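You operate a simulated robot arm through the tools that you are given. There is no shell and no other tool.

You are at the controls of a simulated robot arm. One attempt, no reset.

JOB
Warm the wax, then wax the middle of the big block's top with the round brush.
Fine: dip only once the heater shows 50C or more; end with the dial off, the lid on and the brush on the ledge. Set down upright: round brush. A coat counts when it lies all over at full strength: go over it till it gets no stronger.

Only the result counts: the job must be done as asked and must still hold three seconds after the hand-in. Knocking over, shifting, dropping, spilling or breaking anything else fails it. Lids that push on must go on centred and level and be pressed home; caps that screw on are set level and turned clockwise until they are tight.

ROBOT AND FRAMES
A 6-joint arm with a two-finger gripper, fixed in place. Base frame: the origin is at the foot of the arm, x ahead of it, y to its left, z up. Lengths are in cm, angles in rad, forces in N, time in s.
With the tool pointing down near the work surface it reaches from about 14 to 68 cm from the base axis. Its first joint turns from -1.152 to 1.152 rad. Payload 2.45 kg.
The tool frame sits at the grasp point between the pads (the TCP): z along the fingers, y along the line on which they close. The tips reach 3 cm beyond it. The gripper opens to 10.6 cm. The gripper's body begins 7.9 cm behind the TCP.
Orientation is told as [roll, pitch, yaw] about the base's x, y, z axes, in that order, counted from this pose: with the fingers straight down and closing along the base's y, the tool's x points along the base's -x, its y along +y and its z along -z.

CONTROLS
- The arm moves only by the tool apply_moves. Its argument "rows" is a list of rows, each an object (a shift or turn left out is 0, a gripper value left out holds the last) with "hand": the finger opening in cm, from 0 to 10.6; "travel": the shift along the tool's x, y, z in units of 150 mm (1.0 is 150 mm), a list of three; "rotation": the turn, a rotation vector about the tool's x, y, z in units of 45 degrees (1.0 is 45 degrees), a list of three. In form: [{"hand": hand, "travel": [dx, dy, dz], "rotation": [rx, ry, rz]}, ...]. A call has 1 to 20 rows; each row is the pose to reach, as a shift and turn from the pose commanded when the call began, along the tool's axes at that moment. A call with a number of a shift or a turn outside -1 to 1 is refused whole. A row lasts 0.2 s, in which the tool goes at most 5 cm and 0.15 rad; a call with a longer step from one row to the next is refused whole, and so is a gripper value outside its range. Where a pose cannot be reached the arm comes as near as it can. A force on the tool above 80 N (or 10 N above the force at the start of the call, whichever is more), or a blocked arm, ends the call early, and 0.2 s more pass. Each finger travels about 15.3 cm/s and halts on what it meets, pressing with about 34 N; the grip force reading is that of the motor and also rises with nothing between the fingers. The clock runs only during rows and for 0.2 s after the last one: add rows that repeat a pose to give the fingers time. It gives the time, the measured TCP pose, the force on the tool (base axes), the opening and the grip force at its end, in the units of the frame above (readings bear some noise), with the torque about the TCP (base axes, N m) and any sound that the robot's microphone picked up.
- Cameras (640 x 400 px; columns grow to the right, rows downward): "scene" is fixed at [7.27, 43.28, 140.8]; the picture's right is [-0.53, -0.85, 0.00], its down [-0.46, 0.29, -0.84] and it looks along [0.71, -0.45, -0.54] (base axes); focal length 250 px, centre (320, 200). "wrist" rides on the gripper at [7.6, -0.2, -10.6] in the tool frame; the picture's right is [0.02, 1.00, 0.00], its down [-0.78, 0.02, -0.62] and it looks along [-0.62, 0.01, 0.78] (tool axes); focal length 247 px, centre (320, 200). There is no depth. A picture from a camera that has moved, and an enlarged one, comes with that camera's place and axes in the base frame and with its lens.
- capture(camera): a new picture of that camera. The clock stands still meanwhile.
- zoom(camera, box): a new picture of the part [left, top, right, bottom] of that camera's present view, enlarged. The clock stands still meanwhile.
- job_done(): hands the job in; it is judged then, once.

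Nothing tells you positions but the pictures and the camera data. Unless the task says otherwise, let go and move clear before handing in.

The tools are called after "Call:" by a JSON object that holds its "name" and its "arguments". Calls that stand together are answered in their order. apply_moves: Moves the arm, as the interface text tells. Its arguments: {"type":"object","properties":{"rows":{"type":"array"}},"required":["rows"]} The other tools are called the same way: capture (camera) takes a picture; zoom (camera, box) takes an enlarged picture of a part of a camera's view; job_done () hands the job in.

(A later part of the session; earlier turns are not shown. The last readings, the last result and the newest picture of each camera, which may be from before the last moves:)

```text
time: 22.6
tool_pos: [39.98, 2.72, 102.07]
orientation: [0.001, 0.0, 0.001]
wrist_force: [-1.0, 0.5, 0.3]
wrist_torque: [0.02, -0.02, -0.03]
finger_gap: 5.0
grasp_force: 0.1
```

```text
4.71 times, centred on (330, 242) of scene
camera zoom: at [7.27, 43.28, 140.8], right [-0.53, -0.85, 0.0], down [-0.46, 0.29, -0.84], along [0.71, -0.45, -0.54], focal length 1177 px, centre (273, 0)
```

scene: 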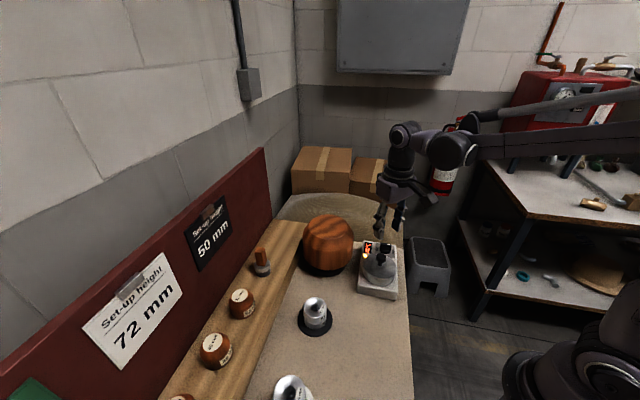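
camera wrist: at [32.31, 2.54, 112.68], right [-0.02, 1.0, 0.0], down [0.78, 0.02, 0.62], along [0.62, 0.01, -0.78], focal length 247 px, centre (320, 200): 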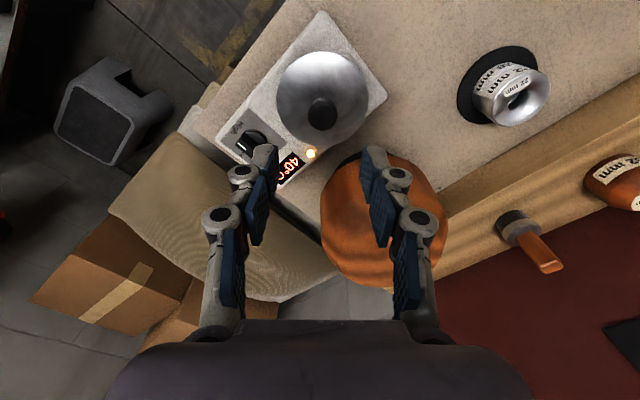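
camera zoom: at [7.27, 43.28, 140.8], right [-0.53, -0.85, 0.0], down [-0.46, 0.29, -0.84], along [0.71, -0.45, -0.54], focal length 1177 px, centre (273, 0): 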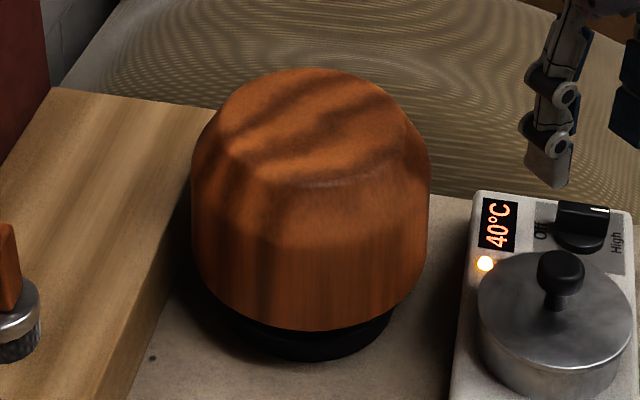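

The lid knob centre comes out at about (40.05, 2.82), close to straight below the tool. I'll descend and grip the knob.

Call:
{"name": "apply_moves", "arguments": {"rows": [{"travel": [0, 0.006, 0.2]}, {"travel": [0, 0.006, 0.4]}, {"travel": [0, 0.006, 0.55]}, {"travel": [0, 0.006, 0.65]}, {"travel": [0, 0.006, 0.705]}, {"travel": [0, 0.006, 0.705]}]}}

Call:
{"name": "capture", "arguments": {"camera": "wrist"}}

Call:
{"name": "zoom", "arguments": {"camera": "scene", "box": [345, 220, 415, 300]}}

```text
time: 24.0
tool_pos: [39.83, 2.81, 91.36]
orientation: [0.0, 0.001, 0.0]
wrist_force: [0.1, -0.4, -0.5]
wrist_torque: [-0.01, -0.01, -0.03]
finger_gap: 4.99
grasp_force: 0.0
```

```text
taken
camera wrist: at [32.32, 2.63, 102.06], right [-0.02, 1.0, 0.0], down [0.78, 0.02, 0.62], along [0.62, 0.01, -0.78], focal length 247 px, centre (320, 200)
```

wrist: 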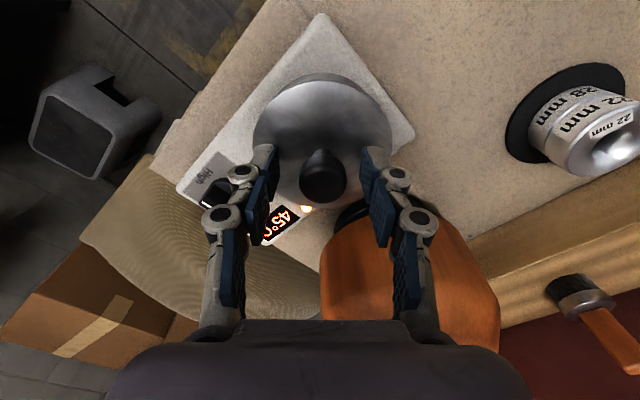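

```text
5.00 times, centred on (380, 260) of scene
camera zoom: at [7.27, 43.28, 140.8], right [-0.53, -0.85, 0.0], down [-0.46, 0.29, -0.84], along [0.71, -0.45, -0.54], focal length 1250 px, centre (20, -100)
```

zoom: 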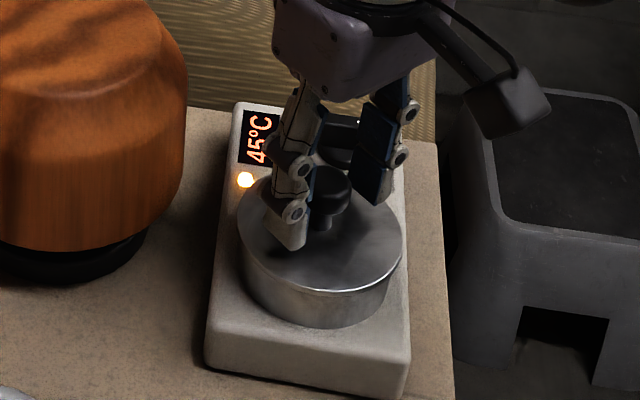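

45 °C, and the fingers are either side of the lid knob. Closing now.

Call:
{"name": "apply_moves", "arguments": {"rows": [{"hand": 3.5}, {"hand": 2.6}, {"hand": 2.0}, {"hand": 2.0}, {"hand": 2.0}]}}

Call:
{"name": "zoom", "arguments": {"camera": "wrist", "box": [230, 60, 410, 220]}}

Call:
{"name": "zoom", "arguments": {"camera": "scene", "box": [345, 220, 415, 300]}}

```text
time: 25.2
tool_pos: [40.08, 2.77, 91.41]
orientation: [0.0, -0.001, 0.0]
wrist_force: [0.0, 0.6, 0.6]
wrist_torque: [0.02, -0.04, -0.01]
finger_gap: 2.47
grasp_force: 34.1
```

```text
2.50 times, centred on (320, 140) of wrist
camera zoom: at [32.32, 2.64, 102.08], right [-0.02, 1.0, 0.0], down [0.78, 0.02, 0.62], along [0.62, 0.01, -0.78], focal length 617 px, centre (320, 350)
```

zoom: 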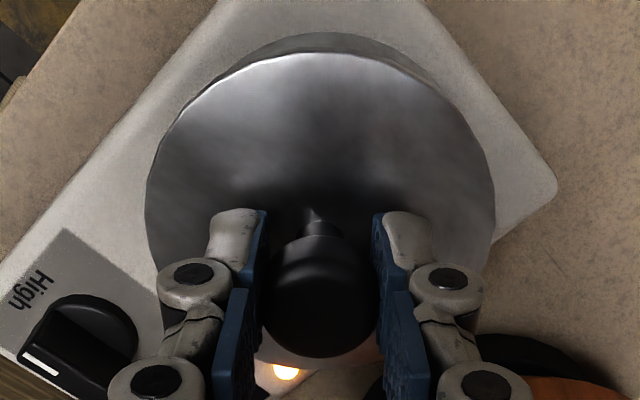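

```text
5.00 times, centred on (380, 260) of scene
camera zoom: at [7.27, 43.28, 140.8], right [-0.53, -0.85, 0.0], down [-0.46, 0.29, -0.84], along [0.71, -0.45, -0.54], focal length 1250 px, centre (20, -100)
```

zoom: 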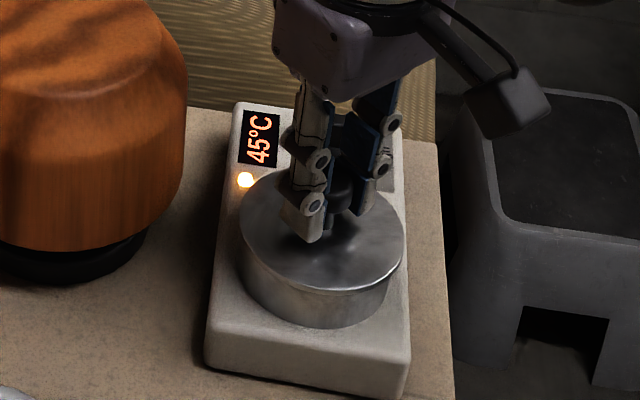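

The knob is held at 2.47 cm. I'll lift the lid straight up.

Call:
{"name": "apply_moves", "arguments": {"rows": [{"travel": [0, 0, -0.05]}, {"travel": [0, 0, -0.15]}, {"travel": [0, 0, -0.3]}, {"travel": [0, 0, -0.45]}, {"travel": [0, 0, -0.55]}, {"travel": [0, 0, -0.55]}]}}

Call:
{"name": "capture", "arguments": {"camera": "wrist"}}

Call:
{"name": "zoom", "arguments": {"camera": "scene", "box": [335, 200, 425, 300]}}

```text
time: 26.6
tool_pos: [40.0, 2.75, 99.77]
orientation: [0.001, 0.0, 0.0]
wrist_force: [-0.8, 0.1, -1.2]
wrist_torque: [0.02, -0.01, -0.01]
finger_gap: 2.49
grasp_force: 34.3
```

```text
taken
camera wrist: at [32.29, 2.63, 110.38], right [-0.02, 1.0, 0.0], down [0.78, 0.02, 0.62], along [0.62, 0.01, -0.78], focal length 247 px, centre (320, 200)
```

wrist: 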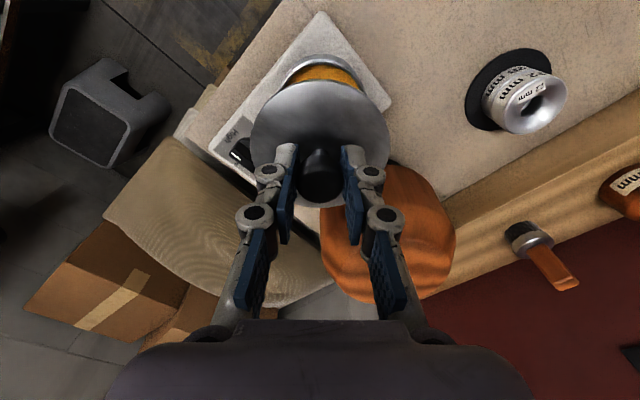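

```text
4.00 times, centred on (380, 250) of scene
camera zoom: at [7.27, 43.28, 140.8], right [-0.53, -0.85, 0.0], down [-0.46, 0.29, -0.84], along [0.71, -0.45, -0.54], focal length 1000 px, centre (80, 0)
```

zoom: 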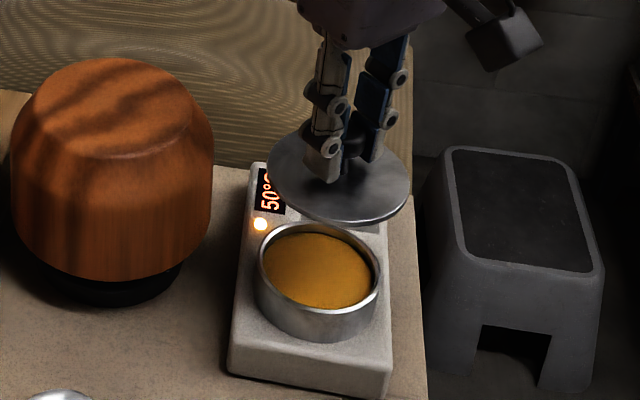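

The lid is off, level in the gripper, the wax is visible and the display reads 50 °C. I'll carry the lid to the clear bench area near (31, 15).

Call:
{"name": "apply_moves", "arguments": {"rows": [{"travel": [0.1, 0.13, 0]}, {"travel": [0.2, 0.27, 0]}, {"travel": [0.3, 0.41, 0]}, {"travel": [0.4, 0.54, 0]}, {"travel": [0.5, 0.68, 0]}, {"travel": [0.6, 0.81, 0]}, {"travel": [0.6, 0.81, 0]}]}}

Call:
{"name": "capture", "arguments": {"camera": "wrist"}}

Call:
{"name": "capture", "arguments": {"camera": "scene"}}

```text
time: 28.2
tool_pos: [31.01, 14.96, 99.73]
orientation: [0.0, 0.001, -0.001]
wrist_force: [-0.4, -0.3, -1.2]
wrist_torque: [-0.02, -0.03, 0.01]
finger_gap: 2.49
grasp_force: 33.9
```

```text
taken
camera wrist: at [23.34, 14.78, 110.37], right [-0.02, 1.0, 0.0], down [0.78, 0.02, 0.62], along [0.62, 0.01, -0.78], focal length 247 px, centre (320, 200)
```

wrist: 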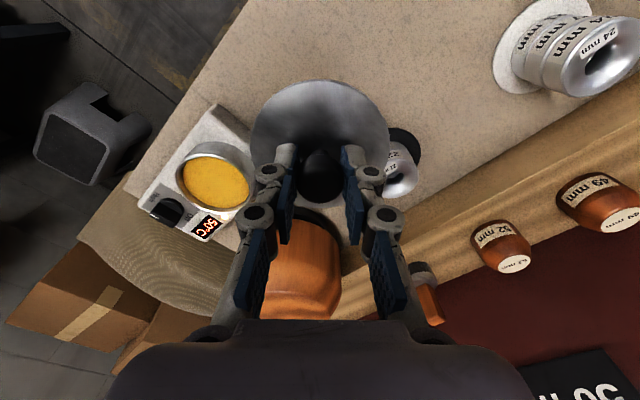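

```text
taken
```

scene: 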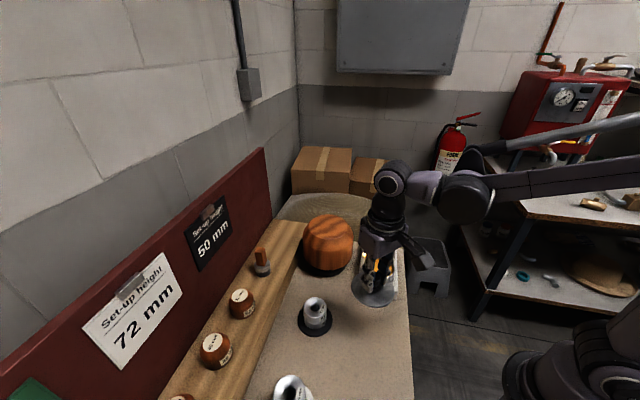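

The spot below is clear. I'll lower the lid most of the way.

Call:
{"name": "apply_moves", "arguments": {"rows": [{"travel": [0, 0, 0.2]}, {"travel": [0, 0, 0.4]}, {"travel": [0, 0, 0.6]}, {"travel": [0, 0, 0.8]}, {"travel": [0, 0, 0.9]}, {"travel": [0, 0, 0.94]}, {"travel": [0, 0, 0.94]}]}}

Call:
{"name": "zoom", "arguments": {"camera": "scene", "box": [330, 240, 420, 340]}}

Call:
{"name": "capture", "arguments": {"camera": "wrist"}}

```text
time: 29.8
tool_pos: [31.22, 14.85, 85.69]
orientation: [-0.001, 0.001, 0.0]
wrist_force: [1.0, 0.6, 0.4]
wrist_torque: [0.02, -0.04, 0.01]
finger_gap: 2.46
grasp_force: 33.7
```

```text
4.00 times, centred on (375, 290) of scene
camera zoom: at [7.27, 43.28, 140.8], right [-0.53, -0.85, 0.0], down [-0.46, 0.29, -0.84], along [0.71, -0.45, -0.54], focal length 1000 px, centre (100, -160)
```

zoom: 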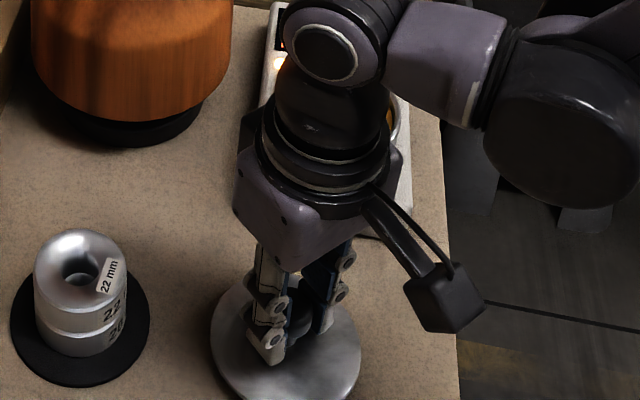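

```text
taken
camera wrist: at [23.37, 14.75, 96.28], right [-0.02, 1.0, 0.0], down [0.78, 0.02, 0.62], along [0.62, 0.01, -0.78], focal length 247 px, centre (320, 200)
```

wrist: 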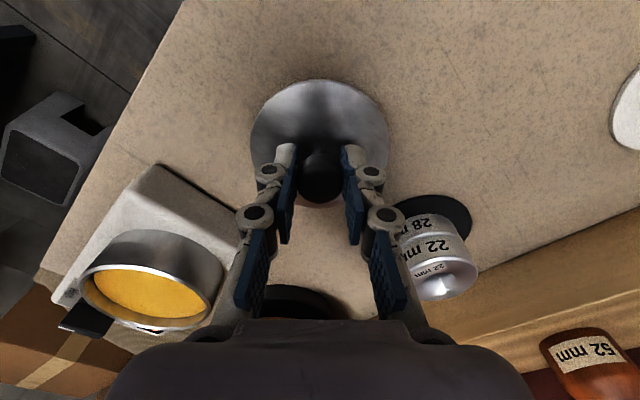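

Nearly at the bench surface. I'll step down slowly and watch the force for contact.

Call:
{"name": "apply_moves", "arguments": {"rows": [{"travel": [0, 0, 0.015]}, {"travel": [0, 0, 0.03]}, {"travel": [0, 0, 0.045]}, {"travel": [0, 0, 0.045]}]}}

Call:
{"name": "apply_moves", "arguments": {"rows": [{"travel": [0, 0, 0.01]}, {"travel": [0, 0, 0.02]}, {"travel": [0, 0, 0.02]}]}}

```text
time: 30.8
tool_pos: [31.04, 14.92, 84.88]
orientation: [0.0, 0.0, 0.0]
wrist_force: [-0.6, 0.7, -0.1]
wrist_torque: [0.01, 0.01, 0.0]
finger_gap: 2.48
grasp_force: 34.3
```

```text
time: 31.6
tool_pos: [30.97, 15.02, 84.75]
orientation: [0.0, 0.001, 0.0]
wrist_force: [1.8, -0.8, 25.2]
wrist_torque: [-0.05, -0.07, 0.0]
finger_gap: 2.47
grasp_force: 33.9
```

The lid touches the bench at TCP z≈84.75. I'll ease off slightly, open, and rise.

Call:
{"name": "apply_moves", "arguments": {"rows": [{"travel": [0, 0, -0.006]}, {"travel": [0, 0, -0.006], "hand": 3.2}, {"travel": [0, 0, -0.006], "hand": 5}, {"travel": [0, 0, -0.006], "hand": 5}, {"travel": [0, 0, -0.15]}, {"travel": [0, 0, -0.4]}, {"travel": [0, 0, -0.7]}, {"travel": [0, 0, -1.0]}, {"travel": [0, 0, -1.0]}]}}

Call:
{"name": "capture", "arguments": {"camera": "wrist"}}

Call:
{"name": "capture", "arguments": {"camera": "scene"}}

```text
time: 33.6
tool_pos: [31.14, 14.96, 99.62]
orientation: [-0.001, 0.001, 0.001]
wrist_force: [-0.2, 0.2, -0.4]
wrist_torque: [0.0, 0.04, 0.0]
finger_gap: 5.0
grasp_force: 0.0
```

```text
taken
camera wrist: at [23.33, 14.68, 110.34], right [-0.02, 1.0, 0.0], down [0.78, 0.02, 0.62], along [0.62, 0.01, -0.78], focal length 247 px, centre (320, 200)
```

wrist: 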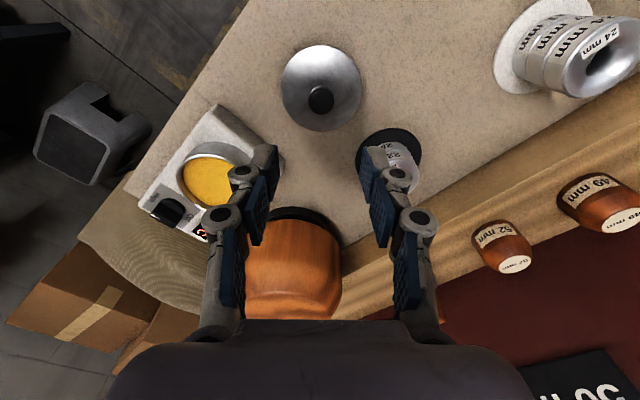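

```text
taken
```

scene: 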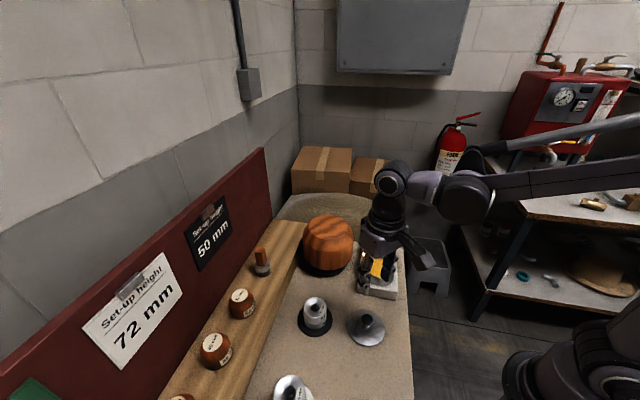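

The lid rests safely on the bench. The brush handle comes out at about (56.3, 30.9), top z≈94, and the block top at about (53.2, 10.7, 95.6). Next I go above the brush with the wrist turned 45°.

Call:
{"name": "apply_moves", "arguments": {"rows": [{"travel": [-0.14, 0.09, -0.1]}, {"travel": [-0.28, 0.18, -0.2]}, {"travel": [-0.42, 0.27, -0.3]}, {"travel": [-0.56, 0.36, -0.4]}, {"travel": [-0.7, 0.45, -0.5]}, {"travel": [-0.84, 0.53, -0.6]}, {"travel": [-0.84, 0.53, -0.6]}]}}

Call:
{"name": "apply_moves", "arguments": {"rows": [{"travel": [-0.1, 0.06, 0], "rotation": [0, 0, -0.15]}, {"travel": [-0.22, 0.14, 0], "rotation": [0, 0, -0.3]}, {"travel": [-0.34, 0.22, 0], "rotation": [0, 0, -0.45]}, {"travel": [-0.46, 0.29, 0], "rotation": [0, 0, -0.6]}, {"travel": [-0.58, 0.37, 0], "rotation": [0, 0, -0.75]}, {"travel": [-0.7, 0.44, 0], "rotation": [0, 0, -0.9]}, {"travel": [-0.84, 0.53, 0], "rotation": [0, 0, -1.0]}, {"travel": [-0.84, 0.53, 0], "rotation": [0, 0, -1.0], "hand": 5}]}}

Call:
{"name": "capture", "arguments": {"camera": "wrist"}}

Call:
{"name": "capture", "arguments": {"camera": "scene"}}

```text
time: 35.2
tool_pos: [43.68, 22.97, 108.65]
orientation: [0.001, 0.001, -0.001]
wrist_force: [-0.4, 0.2, 0.0]
wrist_torque: [0.01, 0.01, 0.01]
finger_gap: 4.99
grasp_force: 0.0
```

```text
time: 37.0
tool_pos: [55.76, 30.55, 108.33]
orientation: [-0.001, 0.0, 0.787]
wrist_force: [-0.1, 0.1, 0.4]
wrist_torque: [-0.01, 0.01, -0.02]
finger_gap: 4.98
grasp_force: 0.1
out of reach, approached as far as the arm can: row 7, 8
```

```text
taken
camera wrist: at [50.44, 25.05, 119.0], right [-0.72, 0.69, 0.0], down [0.54, 0.57, 0.62], along [0.43, 0.45, -0.78], focal length 247 px, centre (320, 200)
```

wrist: 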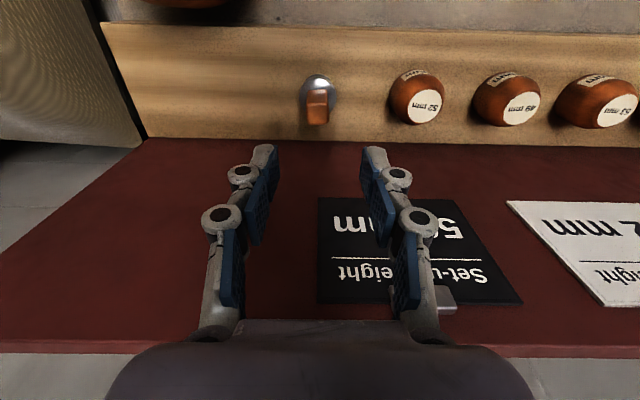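

```text
taken
```

scene: 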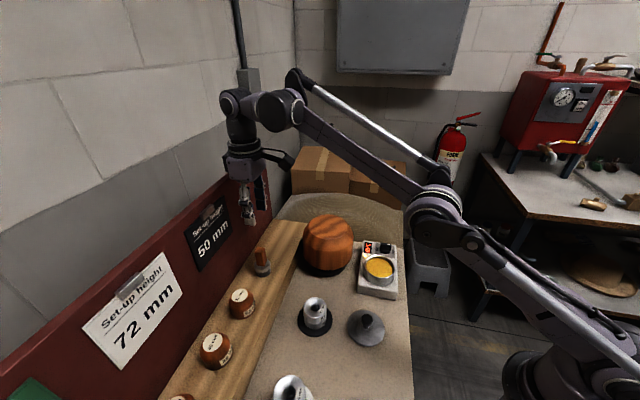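

I'm hovering near the brush; the red board stands roughly 6.6 cm behind it, so closing along the ledge is right. I'll zoom in to fix the handle position.

Call:
{"name": "zoom", "arguments": {"camera": "wrist", "box": [270, 50, 370, 150]}}

Call:
{"name": "zoom", "arguments": {"camera": "scene", "box": [235, 235, 295, 285]}}

Call:
{"name": "zoom", "arguments": {"camera": "scene", "box": [200, 80, 320, 290]}}

```text
4.00 times, centred on (320, 100) of wrist
camera zoom: at [50.44, 25.05, 119.0], right [-0.72, 0.69, 0.0], down [0.54, 0.57, 0.62], along [0.43, 0.45, -0.78], focal length 988 px, centre (320, 600)
```

zoom: 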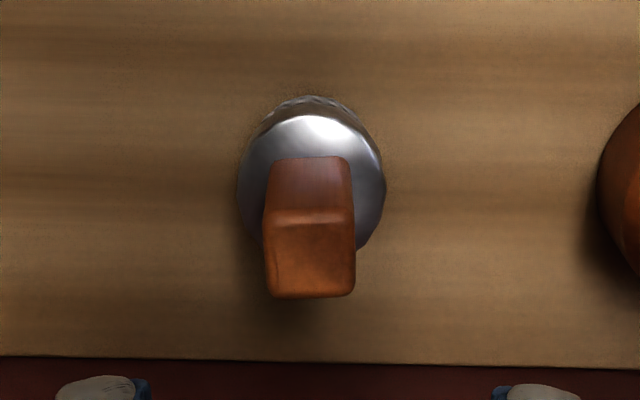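

```text
8.00 times, centred on (265, 260) of scene
camera zoom: at [7.27, 43.28, 140.8], right [-0.53, -0.85, 0.0], down [-0.46, 0.29, -0.84], along [0.71, -0.45, -0.54], focal length 2001 px, centre (760, -280)
```

zoom: 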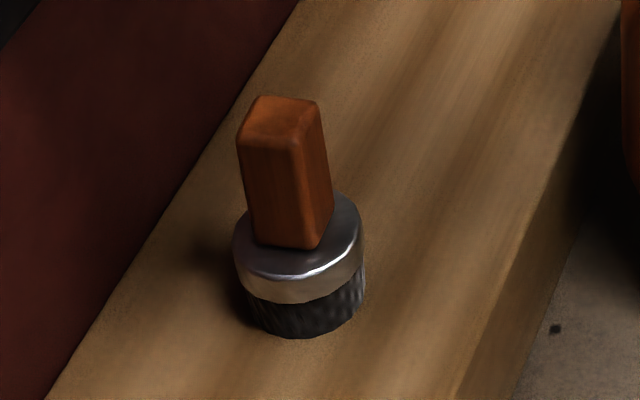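

```text
1.90 times, centred on (260, 185) of scene
camera zoom: at [7.27, 43.28, 140.8], right [-0.53, -0.85, 0.0], down [-0.46, 0.29, -0.84], along [0.71, -0.45, -0.54], focal length 476 px, centre (434, 229)
```

zoom: 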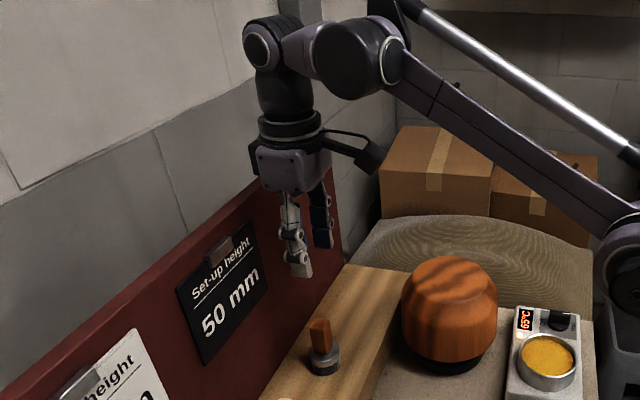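

The handle is about 2.1 cm square at (56.55, 31.1), top z≈94.2, and the heater reads 65 °C. I'll descend partway first, since the arm was at its reach limit up high.

Call:
{"name": "apply_moves", "arguments": {"rows": [{"travel": [0, 0, 0.15]}, {"travel": [0, 0, 0.3]}, {"travel": [0, 0, 0.45]}, {"travel": [0, 0, 0.52]}, {"travel": [0, 0, 0.52]}]}}

Call:
{"name": "zoom", "arguments": {"camera": "wrist", "box": [230, 50, 410, 200]}}

Call:
{"name": "zoom", "arguments": {"camera": "scene", "box": [200, 130, 320, 290]}}

```text
time: 38.2
tool_pos: [55.57, 30.57, 100.6]
orientation: [0.0, 0.0, 0.785]
wrist_force: [0.0, 0.1, 0.3]
wrist_torque: [0.02, -0.02, 0.0]
finger_gap: 5.0
grasp_force: 0.1
```

```text
2.67 times, centred on (320, 125) of wrist
camera zoom: at [50.32, 25.11, 111.15], right [-0.72, 0.69, 0.0], down [0.54, 0.57, 0.62], along [0.43, 0.45, -0.78], focal length 659 px, centre (320, 400)
```

zoom: 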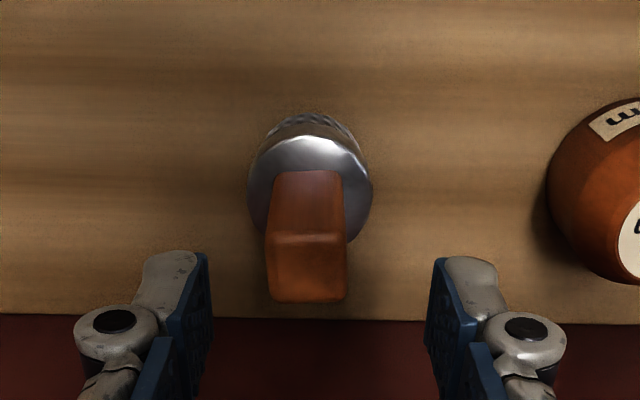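

```text
2.50 times, centred on (260, 210) of scene
camera zoom: at [7.27, 43.28, 140.8], right [-0.53, -0.85, 0.0], down [-0.46, 0.29, -0.84], along [0.71, -0.45, -0.54], focal length 625 px, centre (470, 175)
```

zoom: 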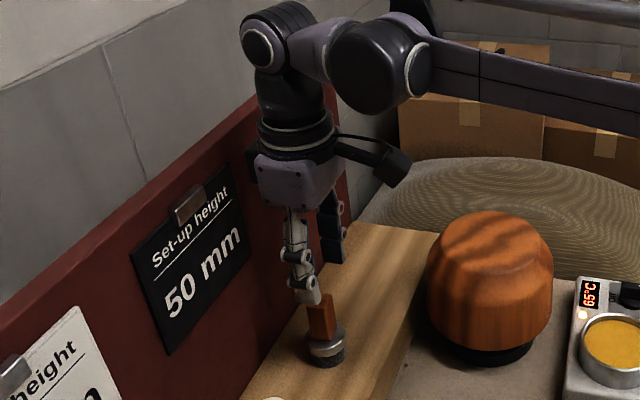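

Call:
{"name": "apply_moves", "arguments": {"rows": [{"travel": [-0.04, -0.012, 0]}, {"travel": [-0.075, -0.025, 0]}, {"travel": [-0.075, -0.025, 0.1]}, {"travel": [-0.075, -0.025, 0.2]}, {"travel": [-0.075, -0.025, 0.2]}]}}

Call:
{"name": "zoom", "arguments": {"camera": "wrist", "box": [230, 50, 410, 200]}}

Call:
{"name": "zoom", "arguments": {"camera": "scene", "box": [200, 130, 320, 290]}}

```text
time: 39.4
tool_pos: [56.77, 31.12, 97.49]
orientation: [-0.002, 0.001, 0.786]
wrist_force: [-0.3, -1.4, -0.2]
wrist_torque: [-0.04, -0.01, -0.02]
finger_gap: 4.98
grasp_force: 0.1
```

```text
2.67 times, centred on (320, 125) of wrist
camera zoom: at [51.42, 25.55, 108.15], right [-0.72, 0.69, 0.0], down [0.54, 0.57, 0.62], along [0.43, 0.45, -0.78], focal length 659 px, centre (320, 400)
```

zoom: 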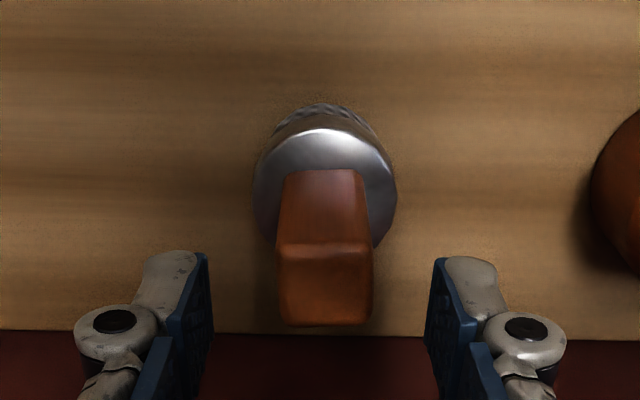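

```text
2.50 times, centred on (260, 210) of scene
camera zoom: at [7.27, 43.28, 140.8], right [-0.53, -0.85, 0.0], down [-0.46, 0.29, -0.84], along [0.71, -0.45, -0.54], focal length 625 px, centre (470, 175)
```

zoom: 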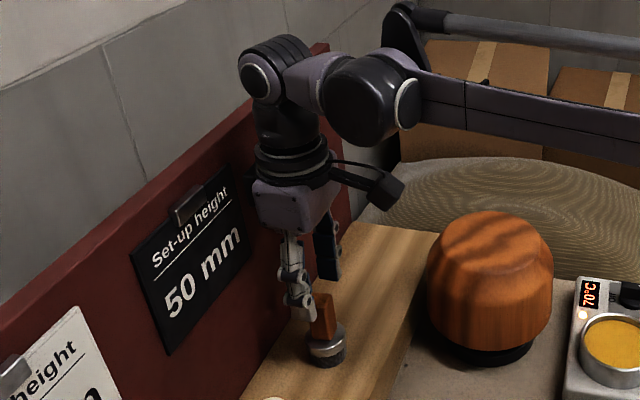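

The fingers are centred on the handle. I'll lower to the grip height and close.

Call:
{"name": "apply_moves", "arguments": {"rows": [{"travel": [0, 0, 0.1]}, {"travel": [0, 0, 0.2]}, {"travel": [0, 0, 0.285]}, {"travel": [0, 0, 0.285]}]}}

Call:
{"name": "zoom", "arguments": {"camera": "scene", "box": [200, 150, 320, 290]}}

Call:
{"name": "capture", "arguments": {"camera": "wrist"}}

```text
time: 40.4
tool_pos: [56.74, 31.02, 93.26]
orientation: [0.0, -0.001, 0.785]
wrist_force: [-0.2, 0.1, -0.6]
wrist_torque: [0.02, 0.0, -0.03]
finger_gap: 5.02
grasp_force: 0.1
```

```text
2.86 times, centred on (260, 220) of scene
camera zoom: at [7.27, 43.28, 140.8], right [-0.53, -0.85, 0.0], down [-0.46, 0.29, -0.84], along [0.71, -0.45, -0.54], focal length 715 px, centre (491, 143)
```

zoom: 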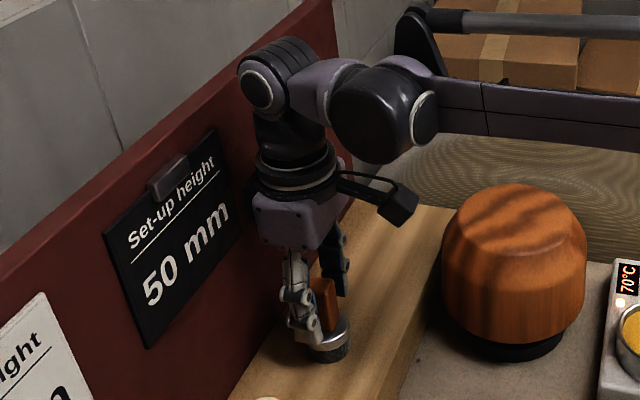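

```text
taken
camera wrist: at [51.42, 25.56, 103.88], right [-0.72, 0.69, 0.0], down [0.54, 0.57, 0.62], along [0.43, 0.45, -0.78], focal length 247 px, centre (320, 200)
```

wrist: 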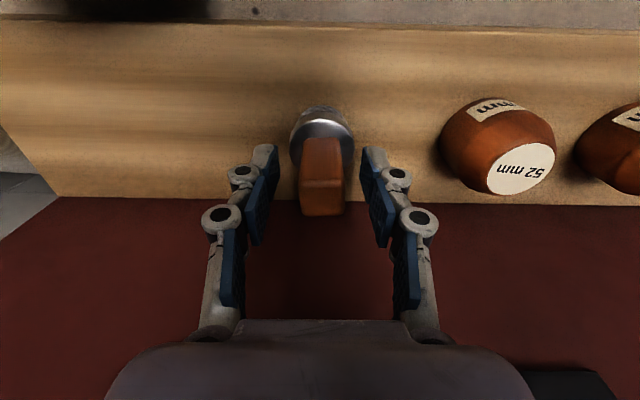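

Call:
{"name": "apply_moves", "arguments": {"rows": [{"hand": 3.5}, {"hand": 2.6}, {"hand": 1.6}, {"hand": 1.6}, {"hand": 1.6}]}}

Call:
{"name": "zoom", "arguments": {"camera": "wrist", "box": [230, 80, 410, 240]}}

```text
time: 41.6
tool_pos: [56.71, 31.01, 93.25]
orientation: [0.0, -0.001, 0.786]
wrist_force: [-0.6, 0.2, 0.2]
wrist_torque: [0.01, 0.01, 0.0]
finger_gap: 2.23
grasp_force: 33.8
```

```text
2.50 times, centred on (320, 160) of wrist
camera zoom: at [51.42, 25.56, 103.91], right [-0.72, 0.69, 0.0], down [0.54, 0.57, 0.62], along [0.43, 0.45, -0.78], focal length 617 px, centre (320, 300)
```

zoom: 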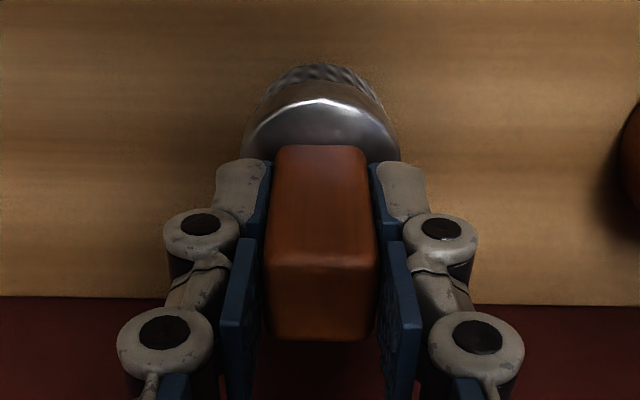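

The brush is held (2.23 cm). I'll lift it straight up, then move inward, away from the board.

Call:
{"name": "apply_moves", "arguments": {"rows": [{"travel": [0, 0, -0.05]}, {"travel": [0, 0, -0.15]}, {"travel": [0, 0, -0.35]}, {"travel": [0, 0, -0.55]}, {"travel": [0.1, 0, -0.75]}, {"travel": [0.3, 0, -0.85]}, {"travel": [0.5, 0, -0.9]}, {"travel": [0.7, 0, -0.9]}, {"travel": [0.7, 0, -0.9]}]}}

Call:
{"name": "capture", "arguments": {"camera": "scene"}}

Call:
{"name": "capture", "arguments": {"camera": "wrist"}}

```text
time: 43.6
tool_pos: [49.35, 23.57, 106.74]
orientation: [0.0, -0.001, 0.785]
wrist_force: [-0.2, 0.4, -0.5]
wrist_torque: [0.02, -0.01, -0.01]
finger_gap: 2.23
grasp_force: 34.2
```

```text
taken
```

scene: 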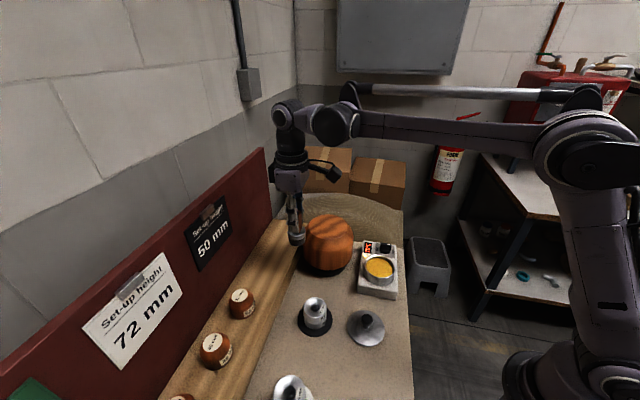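

```text
taken
camera wrist: at [44.03, 18.02, 117.37], right [-0.72, 0.69, 0.0], down [0.54, 0.57, 0.62], along [0.43, 0.45, -0.78], focal length 247 px, centre (320, 200)
```

wrist: 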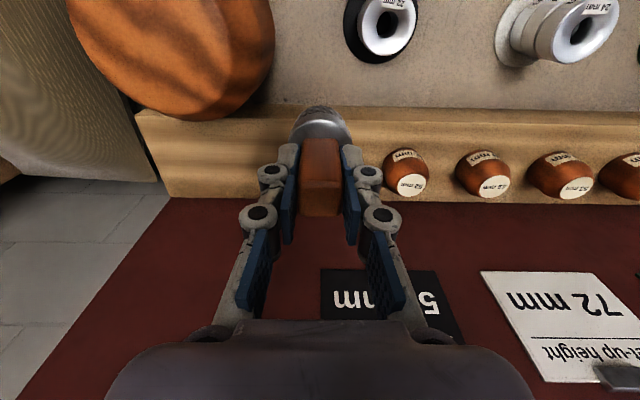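

The brush is in the gripper, and everything else stands as it was. I'll go above the wax pot along the base side, keeping well away from the block.

Call:
{"name": "apply_moves", "arguments": {"rows": [{"travel": [0.2, 0, 0]}, {"travel": [0.4, 0, 0]}, {"travel": [0.6, 0, 0]}, {"travel": [0.8, 0, 0]}, {"travel": [0.8, 0, 0]}]}}

Call:
{"name": "apply_moves", "arguments": {"rows": [{"travel": [0.16, -0.13, 0]}, {"travel": [0.32, -0.26, 0]}, {"travel": [0.48, -0.4, 0.1]}, {"travel": [0.627, -0.53, 0.2]}, {"travel": [0.627, -0.53, 0.3]}, {"travel": [0.627, -0.53, 0.3]}]}}

Call:
{"name": "capture", "arguments": {"camera": "wrist"}}

Call:
{"name": "zoom", "arguments": {"camera": "scene", "box": [340, 200, 420, 300]}}

```text
time: 44.8
tool_pos: [40.82, 15.12, 106.79]
orientation: [0.001, -0.001, 0.787]
wrist_force: [-0.4, -0.2, -0.4]
wrist_torque: [-0.01, 0.0, 0.06]
finger_gap: 2.22
grasp_force: 33.9
```

```text
time: 46.2
tool_pos: [39.79, 2.88, 102.28]
orientation: [-0.001, 0.001, 0.785]
wrist_force: [0.0, 0.2, -1.5]
wrist_torque: [-0.01, 0.0, 0.02]
finger_gap: 2.2
grasp_force: 33.8
```

```text
taken
camera wrist: at [34.48, -2.63, 112.92], right [-0.72, 0.69, 0.0], down [0.54, 0.57, 0.62], along [0.43, 0.45, -0.78], focal length 247 px, centre (320, 200)
```

wrist: 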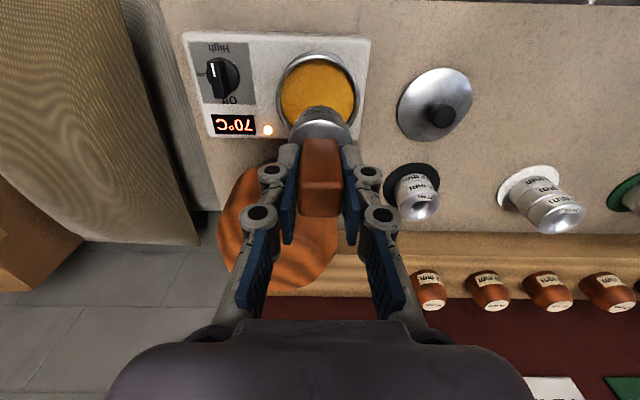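

```text
4.00 times, centred on (380, 250) of scene
camera zoom: at [7.27, 43.28, 140.8], right [-0.53, -0.85, 0.0], down [-0.46, 0.29, -0.84], along [0.71, -0.45, -0.54], focal length 1000 px, centre (80, 0)
```

zoom: 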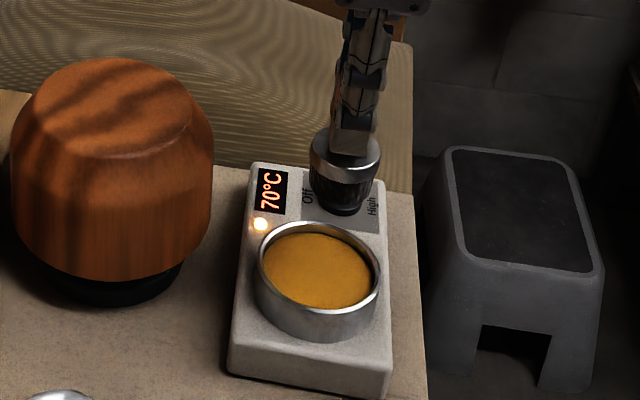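

The heater reads 70 °C. I'll zoom in to check the brush against the pot centre and the wax level.

Call:
{"name": "zoom", "arguments": {"camera": "wrist", "box": [250, 40, 390, 160]}}

Call:
{"name": "zoom", "arguments": {"camera": "scene", "box": [350, 225, 410, 290]}}

```text
3.33 times, centred on (320, 100) of wrist
camera zoom: at [34.48, -2.63, 112.92], right [-0.72, 0.69, 0.0], down [0.54, 0.57, 0.62], along [0.43, 0.45, -0.78], focal length 823 px, centre (320, 533)
```

zoom: 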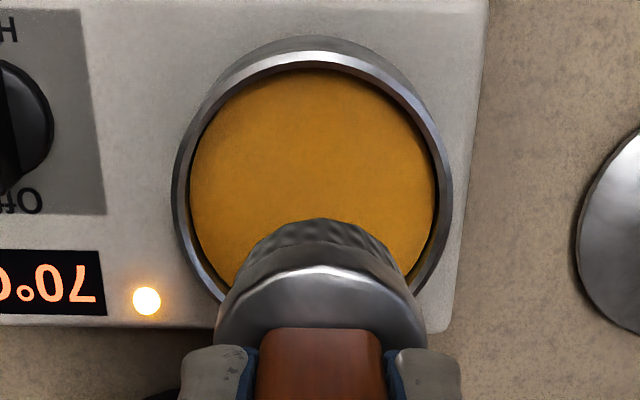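

```text
6.15 times, centred on (380, 258) of scene
camera zoom: at [7.27, 43.28, 140.8], right [-0.53, -0.85, 0.0], down [-0.46, 0.29, -0.84], along [0.71, -0.45, -0.54], focal length 1539 px, centre (-49, -154)
```

zoom: 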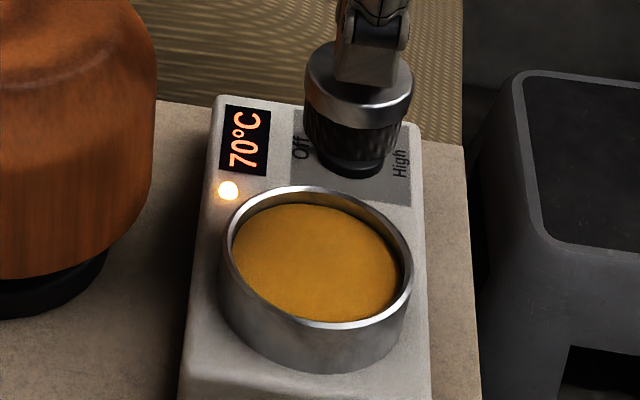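

Pot centre is about (39.9, 2.65), rim z≈86.9, wax about 0.6 cm below it; the bristle ends are about 7.5 cm below the TCP. I'll lower the brush into the pot opening down to just above the wax.

Call:
{"name": "apply_moves", "arguments": {"rows": [{"travel": [0, -0.02, 0.1]}, {"travel": [0, -0.02, 0.25]}, {"travel": [0, -0.02, 0.4]}, {"travel": [0, -0.02, 0.5]}, {"travel": [0, -0.02, 0.55]}, {"travel": [0, -0.02, 0.55]}]}}

Call:
{"name": "zoom", "arguments": {"camera": "scene", "box": [350, 225, 410, 290]}}

Call:
{"name": "zoom", "arguments": {"camera": "wrist", "box": [250, 40, 390, 160]}}

```text
time: 47.6
tool_pos: [40.1, 2.75, 94.04]
orientation: [0.0, 0.0, 0.786]
wrist_force: [-0.2, 0.3, -1.0]
wrist_torque: [0.03, 0.02, 0.03]
finger_gap: 2.23
grasp_force: 34.1
```

```text
6.15 times, centred on (380, 258) of scene
camera zoom: at [7.27, 43.28, 140.8], right [-0.53, -0.85, 0.0], down [-0.46, 0.29, -0.84], along [0.71, -0.45, -0.54], focal length 1539 px, centre (-49, -154)
```

zoom: 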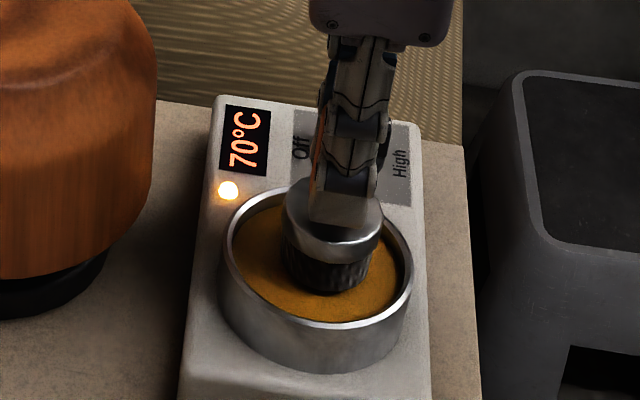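

```text
3.33 times, centred on (320, 100) of wrist
camera zoom: at [34.71, -2.85, 104.64], right [-0.72, 0.69, 0.0], down [0.54, 0.57, 0.62], along [0.43, 0.45, -0.78], focal length 823 px, centre (320, 533)
```

zoom: 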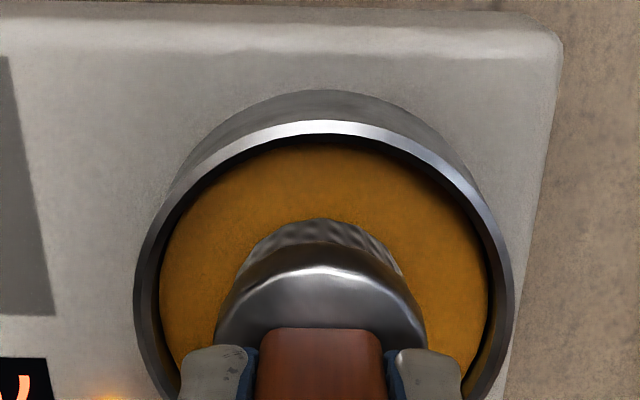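

The brush is over the middle of the wax at 70 °C. Now I dip about 1 cm deep, hold, and lift slowly.

Call:
{"name": "apply_moves", "arguments": {"rows": [{"travel": [0, 0, 0.02]}, {"travel": [0, 0, 0.04]}, {"travel": [0, 0, 0.06]}, {"travel": [0, 0, 0.075]}, {"travel": [0, 0, 0.075]}, {"travel": [0, 0, 0.075]}, {"travel": [0, 0, 0.075]}]}}

Call:
{"name": "zoom", "arguments": {"camera": "scene", "box": [350, 225, 410, 290]}}

```text
time: 49.2
tool_pos: [40.02, 2.67, 92.91]
orientation: [0.001, 0.0, 0.786]
wrist_force: [2.4, -0.6, 29.3]
wrist_torque: [-0.02, -0.1, 0.01]
finger_gap: 2.2
grasp_force: 33.5
```

```text
6.15 times, centred on (380, 258) of scene
camera zoom: at [7.24, 43.28, 140.81], right [-0.53, -0.85, 0.0], down [-0.46, 0.29, -0.84], along [0.71, -0.45, -0.54], focal length 1539 px, centre (-49, -154)
```

zoom: 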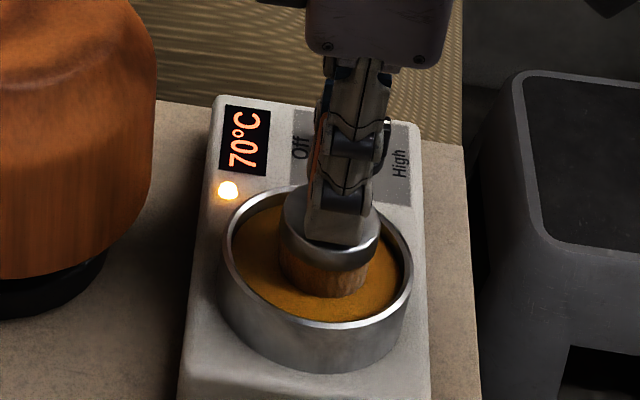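

The bristles have taken on wax (colour changed) and I feel contact, so the dip is done. I'll lift out slowly.

Call:
{"name": "apply_moves", "arguments": {"rows": [{"travel": [0, 0, -0.04]}, {"travel": [0, 0, -0.1]}, {"travel": [0, 0, -0.2]}, {"travel": [0, 0, -0.35]}, {"travel": [0, 0, -0.5]}, {"travel": [0, 0, -0.65]}, {"travel": [0, 0, -0.8]}, {"travel": [0, 0, -0.95]}, {"travel": [0, 0, -0.95]}]}}

Call:
{"name": "capture", "arguments": {"camera": "wrist"}}

Call:
{"name": "zoom", "arguments": {"camera": "scene", "box": [280, 180, 420, 290]}}

```text
time: 51.2
tool_pos: [39.95, 2.68, 107.12]
orientation: [0.0, 0.0, 0.786]
wrist_force: [0.4, -0.1, -0.4]
wrist_torque: [-0.01, -0.01, -0.01]
finger_gap: 2.2
grasp_force: 34.3
```

```text
taken
camera wrist: at [34.7, -2.76, 117.86], right [-0.72, 0.69, 0.0], down [0.54, 0.57, 0.62], along [0.43, 0.45, -0.78], focal length 247 px, centre (320, 200)
```

wrist: 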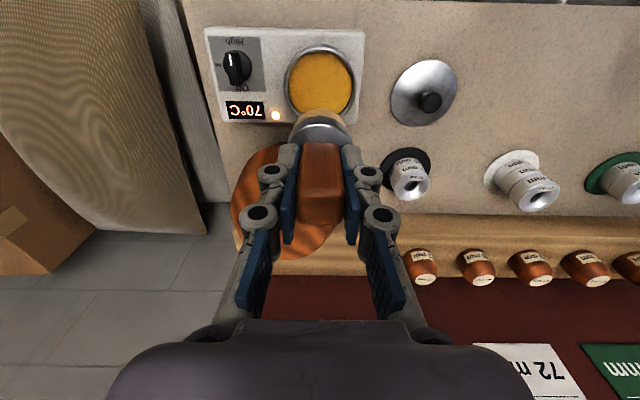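

```text
3.64 times, centred on (350, 235) of scene
camera zoom: at [7.27, 43.28, 140.8], right [-0.53, -0.85, 0.0], down [-0.46, 0.29, -0.84], along [0.71, -0.45, -0.54], focal length 910 px, centre (211, 73)
```

zoom: 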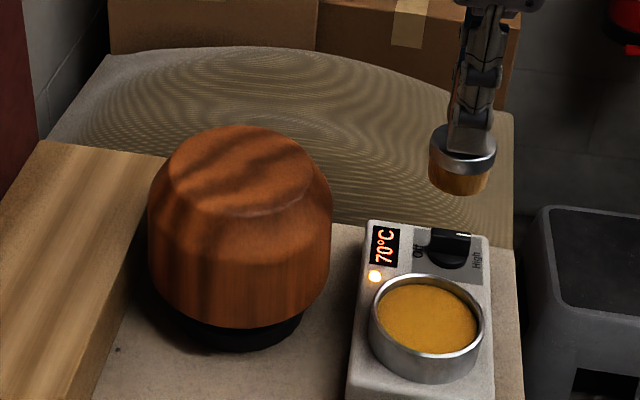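

The brush is loaded. The block top's middle is at about (53.2, 11.0, 95.6); I'll move above it with about 4 cm clearance.

Call:
{"name": "apply_moves", "arguments": {"rows": [{"travel": [-0.2, -0.05, 0]}, {"travel": [-0.4, -0.09, 0]}, {"travel": [-0.6, -0.14, 0]}, {"travel": [-0.8, -0.19, 0]}, {"travel": [-1.0, -0.233, 0]}, {"travel": [-1.0, -0.233, 0]}]}}

Call:
{"name": "capture", "arguments": {"camera": "wrist"}}

Call:
{"name": "zoom", "arguments": {"camera": "scene", "box": [280, 180, 400, 290]}}

```text
time: 52.6
tool_pos: [53.04, 11.04, 107.13]
orientation: [0.0, 0.0, 0.785]
wrist_force: [0.3, 0.7, -0.1]
wrist_torque: [0.01, 0.0, 0.0]
finger_gap: 2.18
grasp_force: 34.4
```

```text
taken
camera wrist: at [47.74, 5.44, 117.77], right [-0.72, 0.69, 0.0], down [0.54, 0.57, 0.62], along [0.43, 0.45, -0.78], focal length 247 px, centre (320, 200)
```

wrist: 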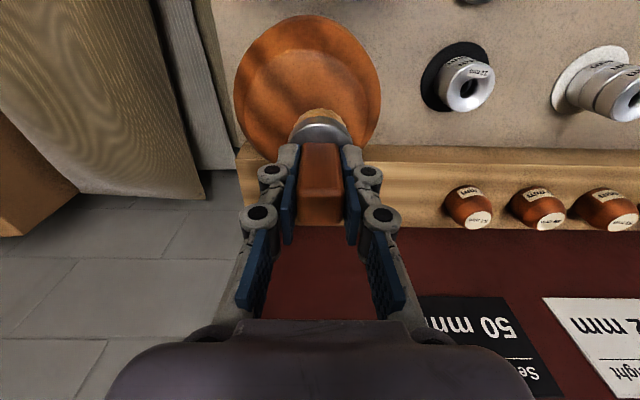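

```text
3.64 times, centred on (340, 235) of scene
camera zoom: at [7.27, 43.28, 140.8], right [-0.53, -0.85, 0.0], down [-0.46, 0.29, -0.84], along [0.71, -0.45, -0.54], focal length 910 px, centre (247, 73)
```

zoom: 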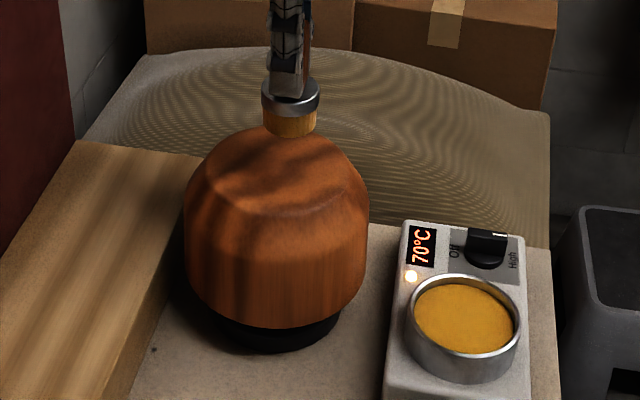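

Call:
{"name": "zoom", "arguments": {"camera": "wrist", "box": [220, 0, 400, 150]}}

Call:
{"name": "zoom", "arguments": {"camera": "scene", "box": [295, 190, 365, 260]}}

```text
2.67 times, centred on (310, 75) of wrist
camera zoom: at [47.74, 5.44, 117.77], right [-0.72, 0.69, 0.0], down [0.54, 0.57, 0.62], along [0.43, 0.45, -0.78], focal length 659 px, centre (347, 533)
```

zoom: 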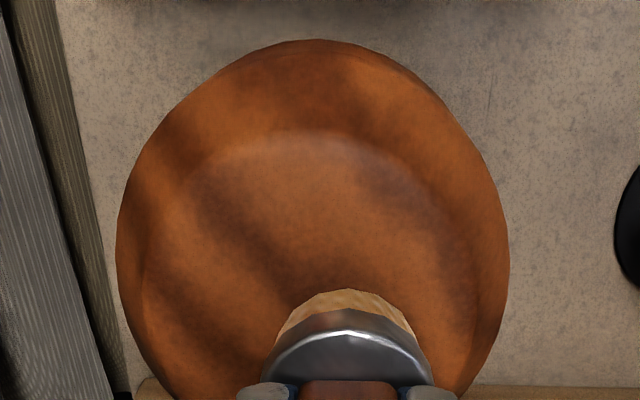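

```text
5.71 times, centred on (330, 225) of scene
camera zoom: at [7.27, 43.28, 140.8], right [-0.53, -0.85, 0.0], down [-0.46, 0.29, -0.84], along [0.71, -0.45, -0.54], focal length 1429 px, centre (263, 57)
```

zoom: 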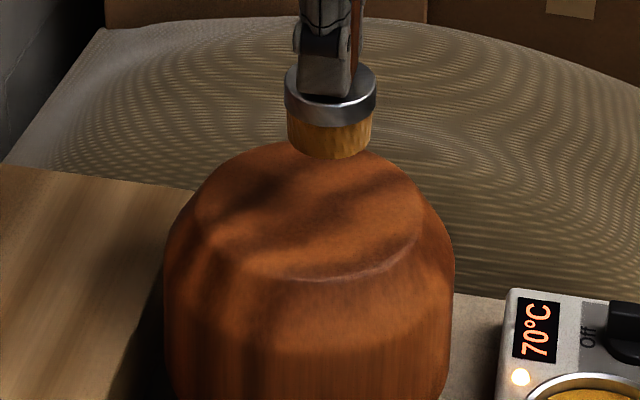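

The block's flat top measures roughly 11 cm across, centred near (54.2, 10.7, 95). I'll shift over its centre and lower until just above.

Call:
{"name": "apply_moves", "arguments": {"rows": [{"travel": [-0.046, -0.07, 0]}, {"travel": [-0.046, -0.07, 0.1]}, {"travel": [-0.046, -0.07, 0.2]}, {"travel": [-0.046, -0.07, 0.25]}, {"travel": [-0.046, -0.07, 0.25]}]}}

Call:
{"name": "zoom", "arguments": {"camera": "wrist", "box": [220, 0, 400, 150]}}

Call:
{"name": "zoom", "arguments": {"camera": "scene", "box": [295, 190, 365, 260]}}

```text
time: 53.8
tool_pos: [54.31, 10.6, 103.28]
orientation: [0.0, 0.0, 0.787]
wrist_force: [0.6, 0.6, -1.6]
wrist_torque: [0.0, 0.0, -0.02]
finger_gap: 2.21
grasp_force: 33.9
```

```text
2.67 times, centred on (310, 75) of wrist
camera zoom: at [49.01, 5.09, 113.99], right [-0.72, 0.69, 0.0], down [0.54, 0.57, 0.62], along [0.43, 0.45, -0.78], focal length 659 px, centre (347, 533)
```

zoom: 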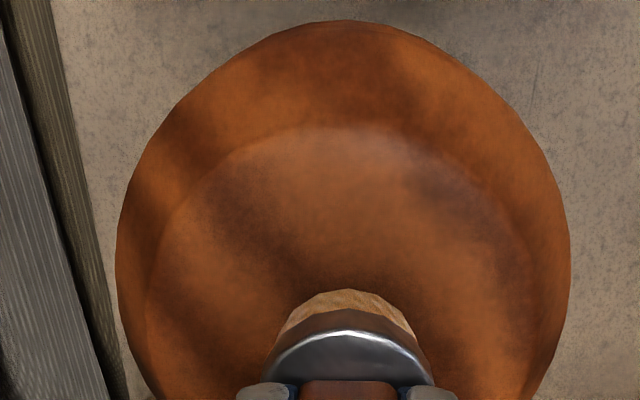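

```text
5.71 times, centred on (330, 225) of scene
camera zoom: at [7.27, 43.28, 140.8], right [-0.53, -0.85, 0.0], down [-0.46, 0.29, -0.84], along [0.71, -0.45, -0.54], focal length 1429 px, centre (263, 57)
```

zoom: 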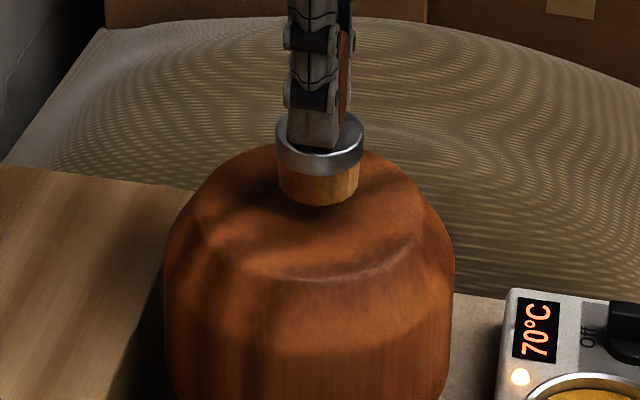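

Centred. Now I lower in small steps, watching for contact force.

Call:
{"name": "apply_moves", "arguments": {"rows": [{"travel": [0, 0, 0.01]}, {"travel": [0, 0, 0.02]}, {"travel": [0, 0, 0.03]}, {"travel": [0, 0, 0.03]}]}}

Call:
{"name": "zoom", "arguments": {"camera": "scene", "box": [295, 190, 365, 260]}}

```text
time: 54.8
tool_pos: [54.38, 10.52, 102.87]
orientation: [0.001, 0.0, 0.786]
wrist_force: [0.5, 0.9, -1.2]
wrist_torque: [0.04, 0.01, -0.01]
finger_gap: 2.18
grasp_force: 33.9
```

```text
5.71 times, centred on (330, 225) of scene
camera zoom: at [7.27, 43.28, 140.8], right [-0.53, -0.85, 0.0], down [-0.46, 0.29, -0.84], along [0.71, -0.45, -0.54], focal length 1429 px, centre (263, 57)
```

zoom: 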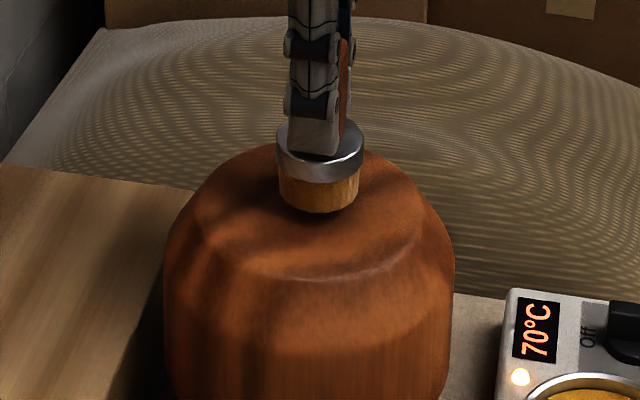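

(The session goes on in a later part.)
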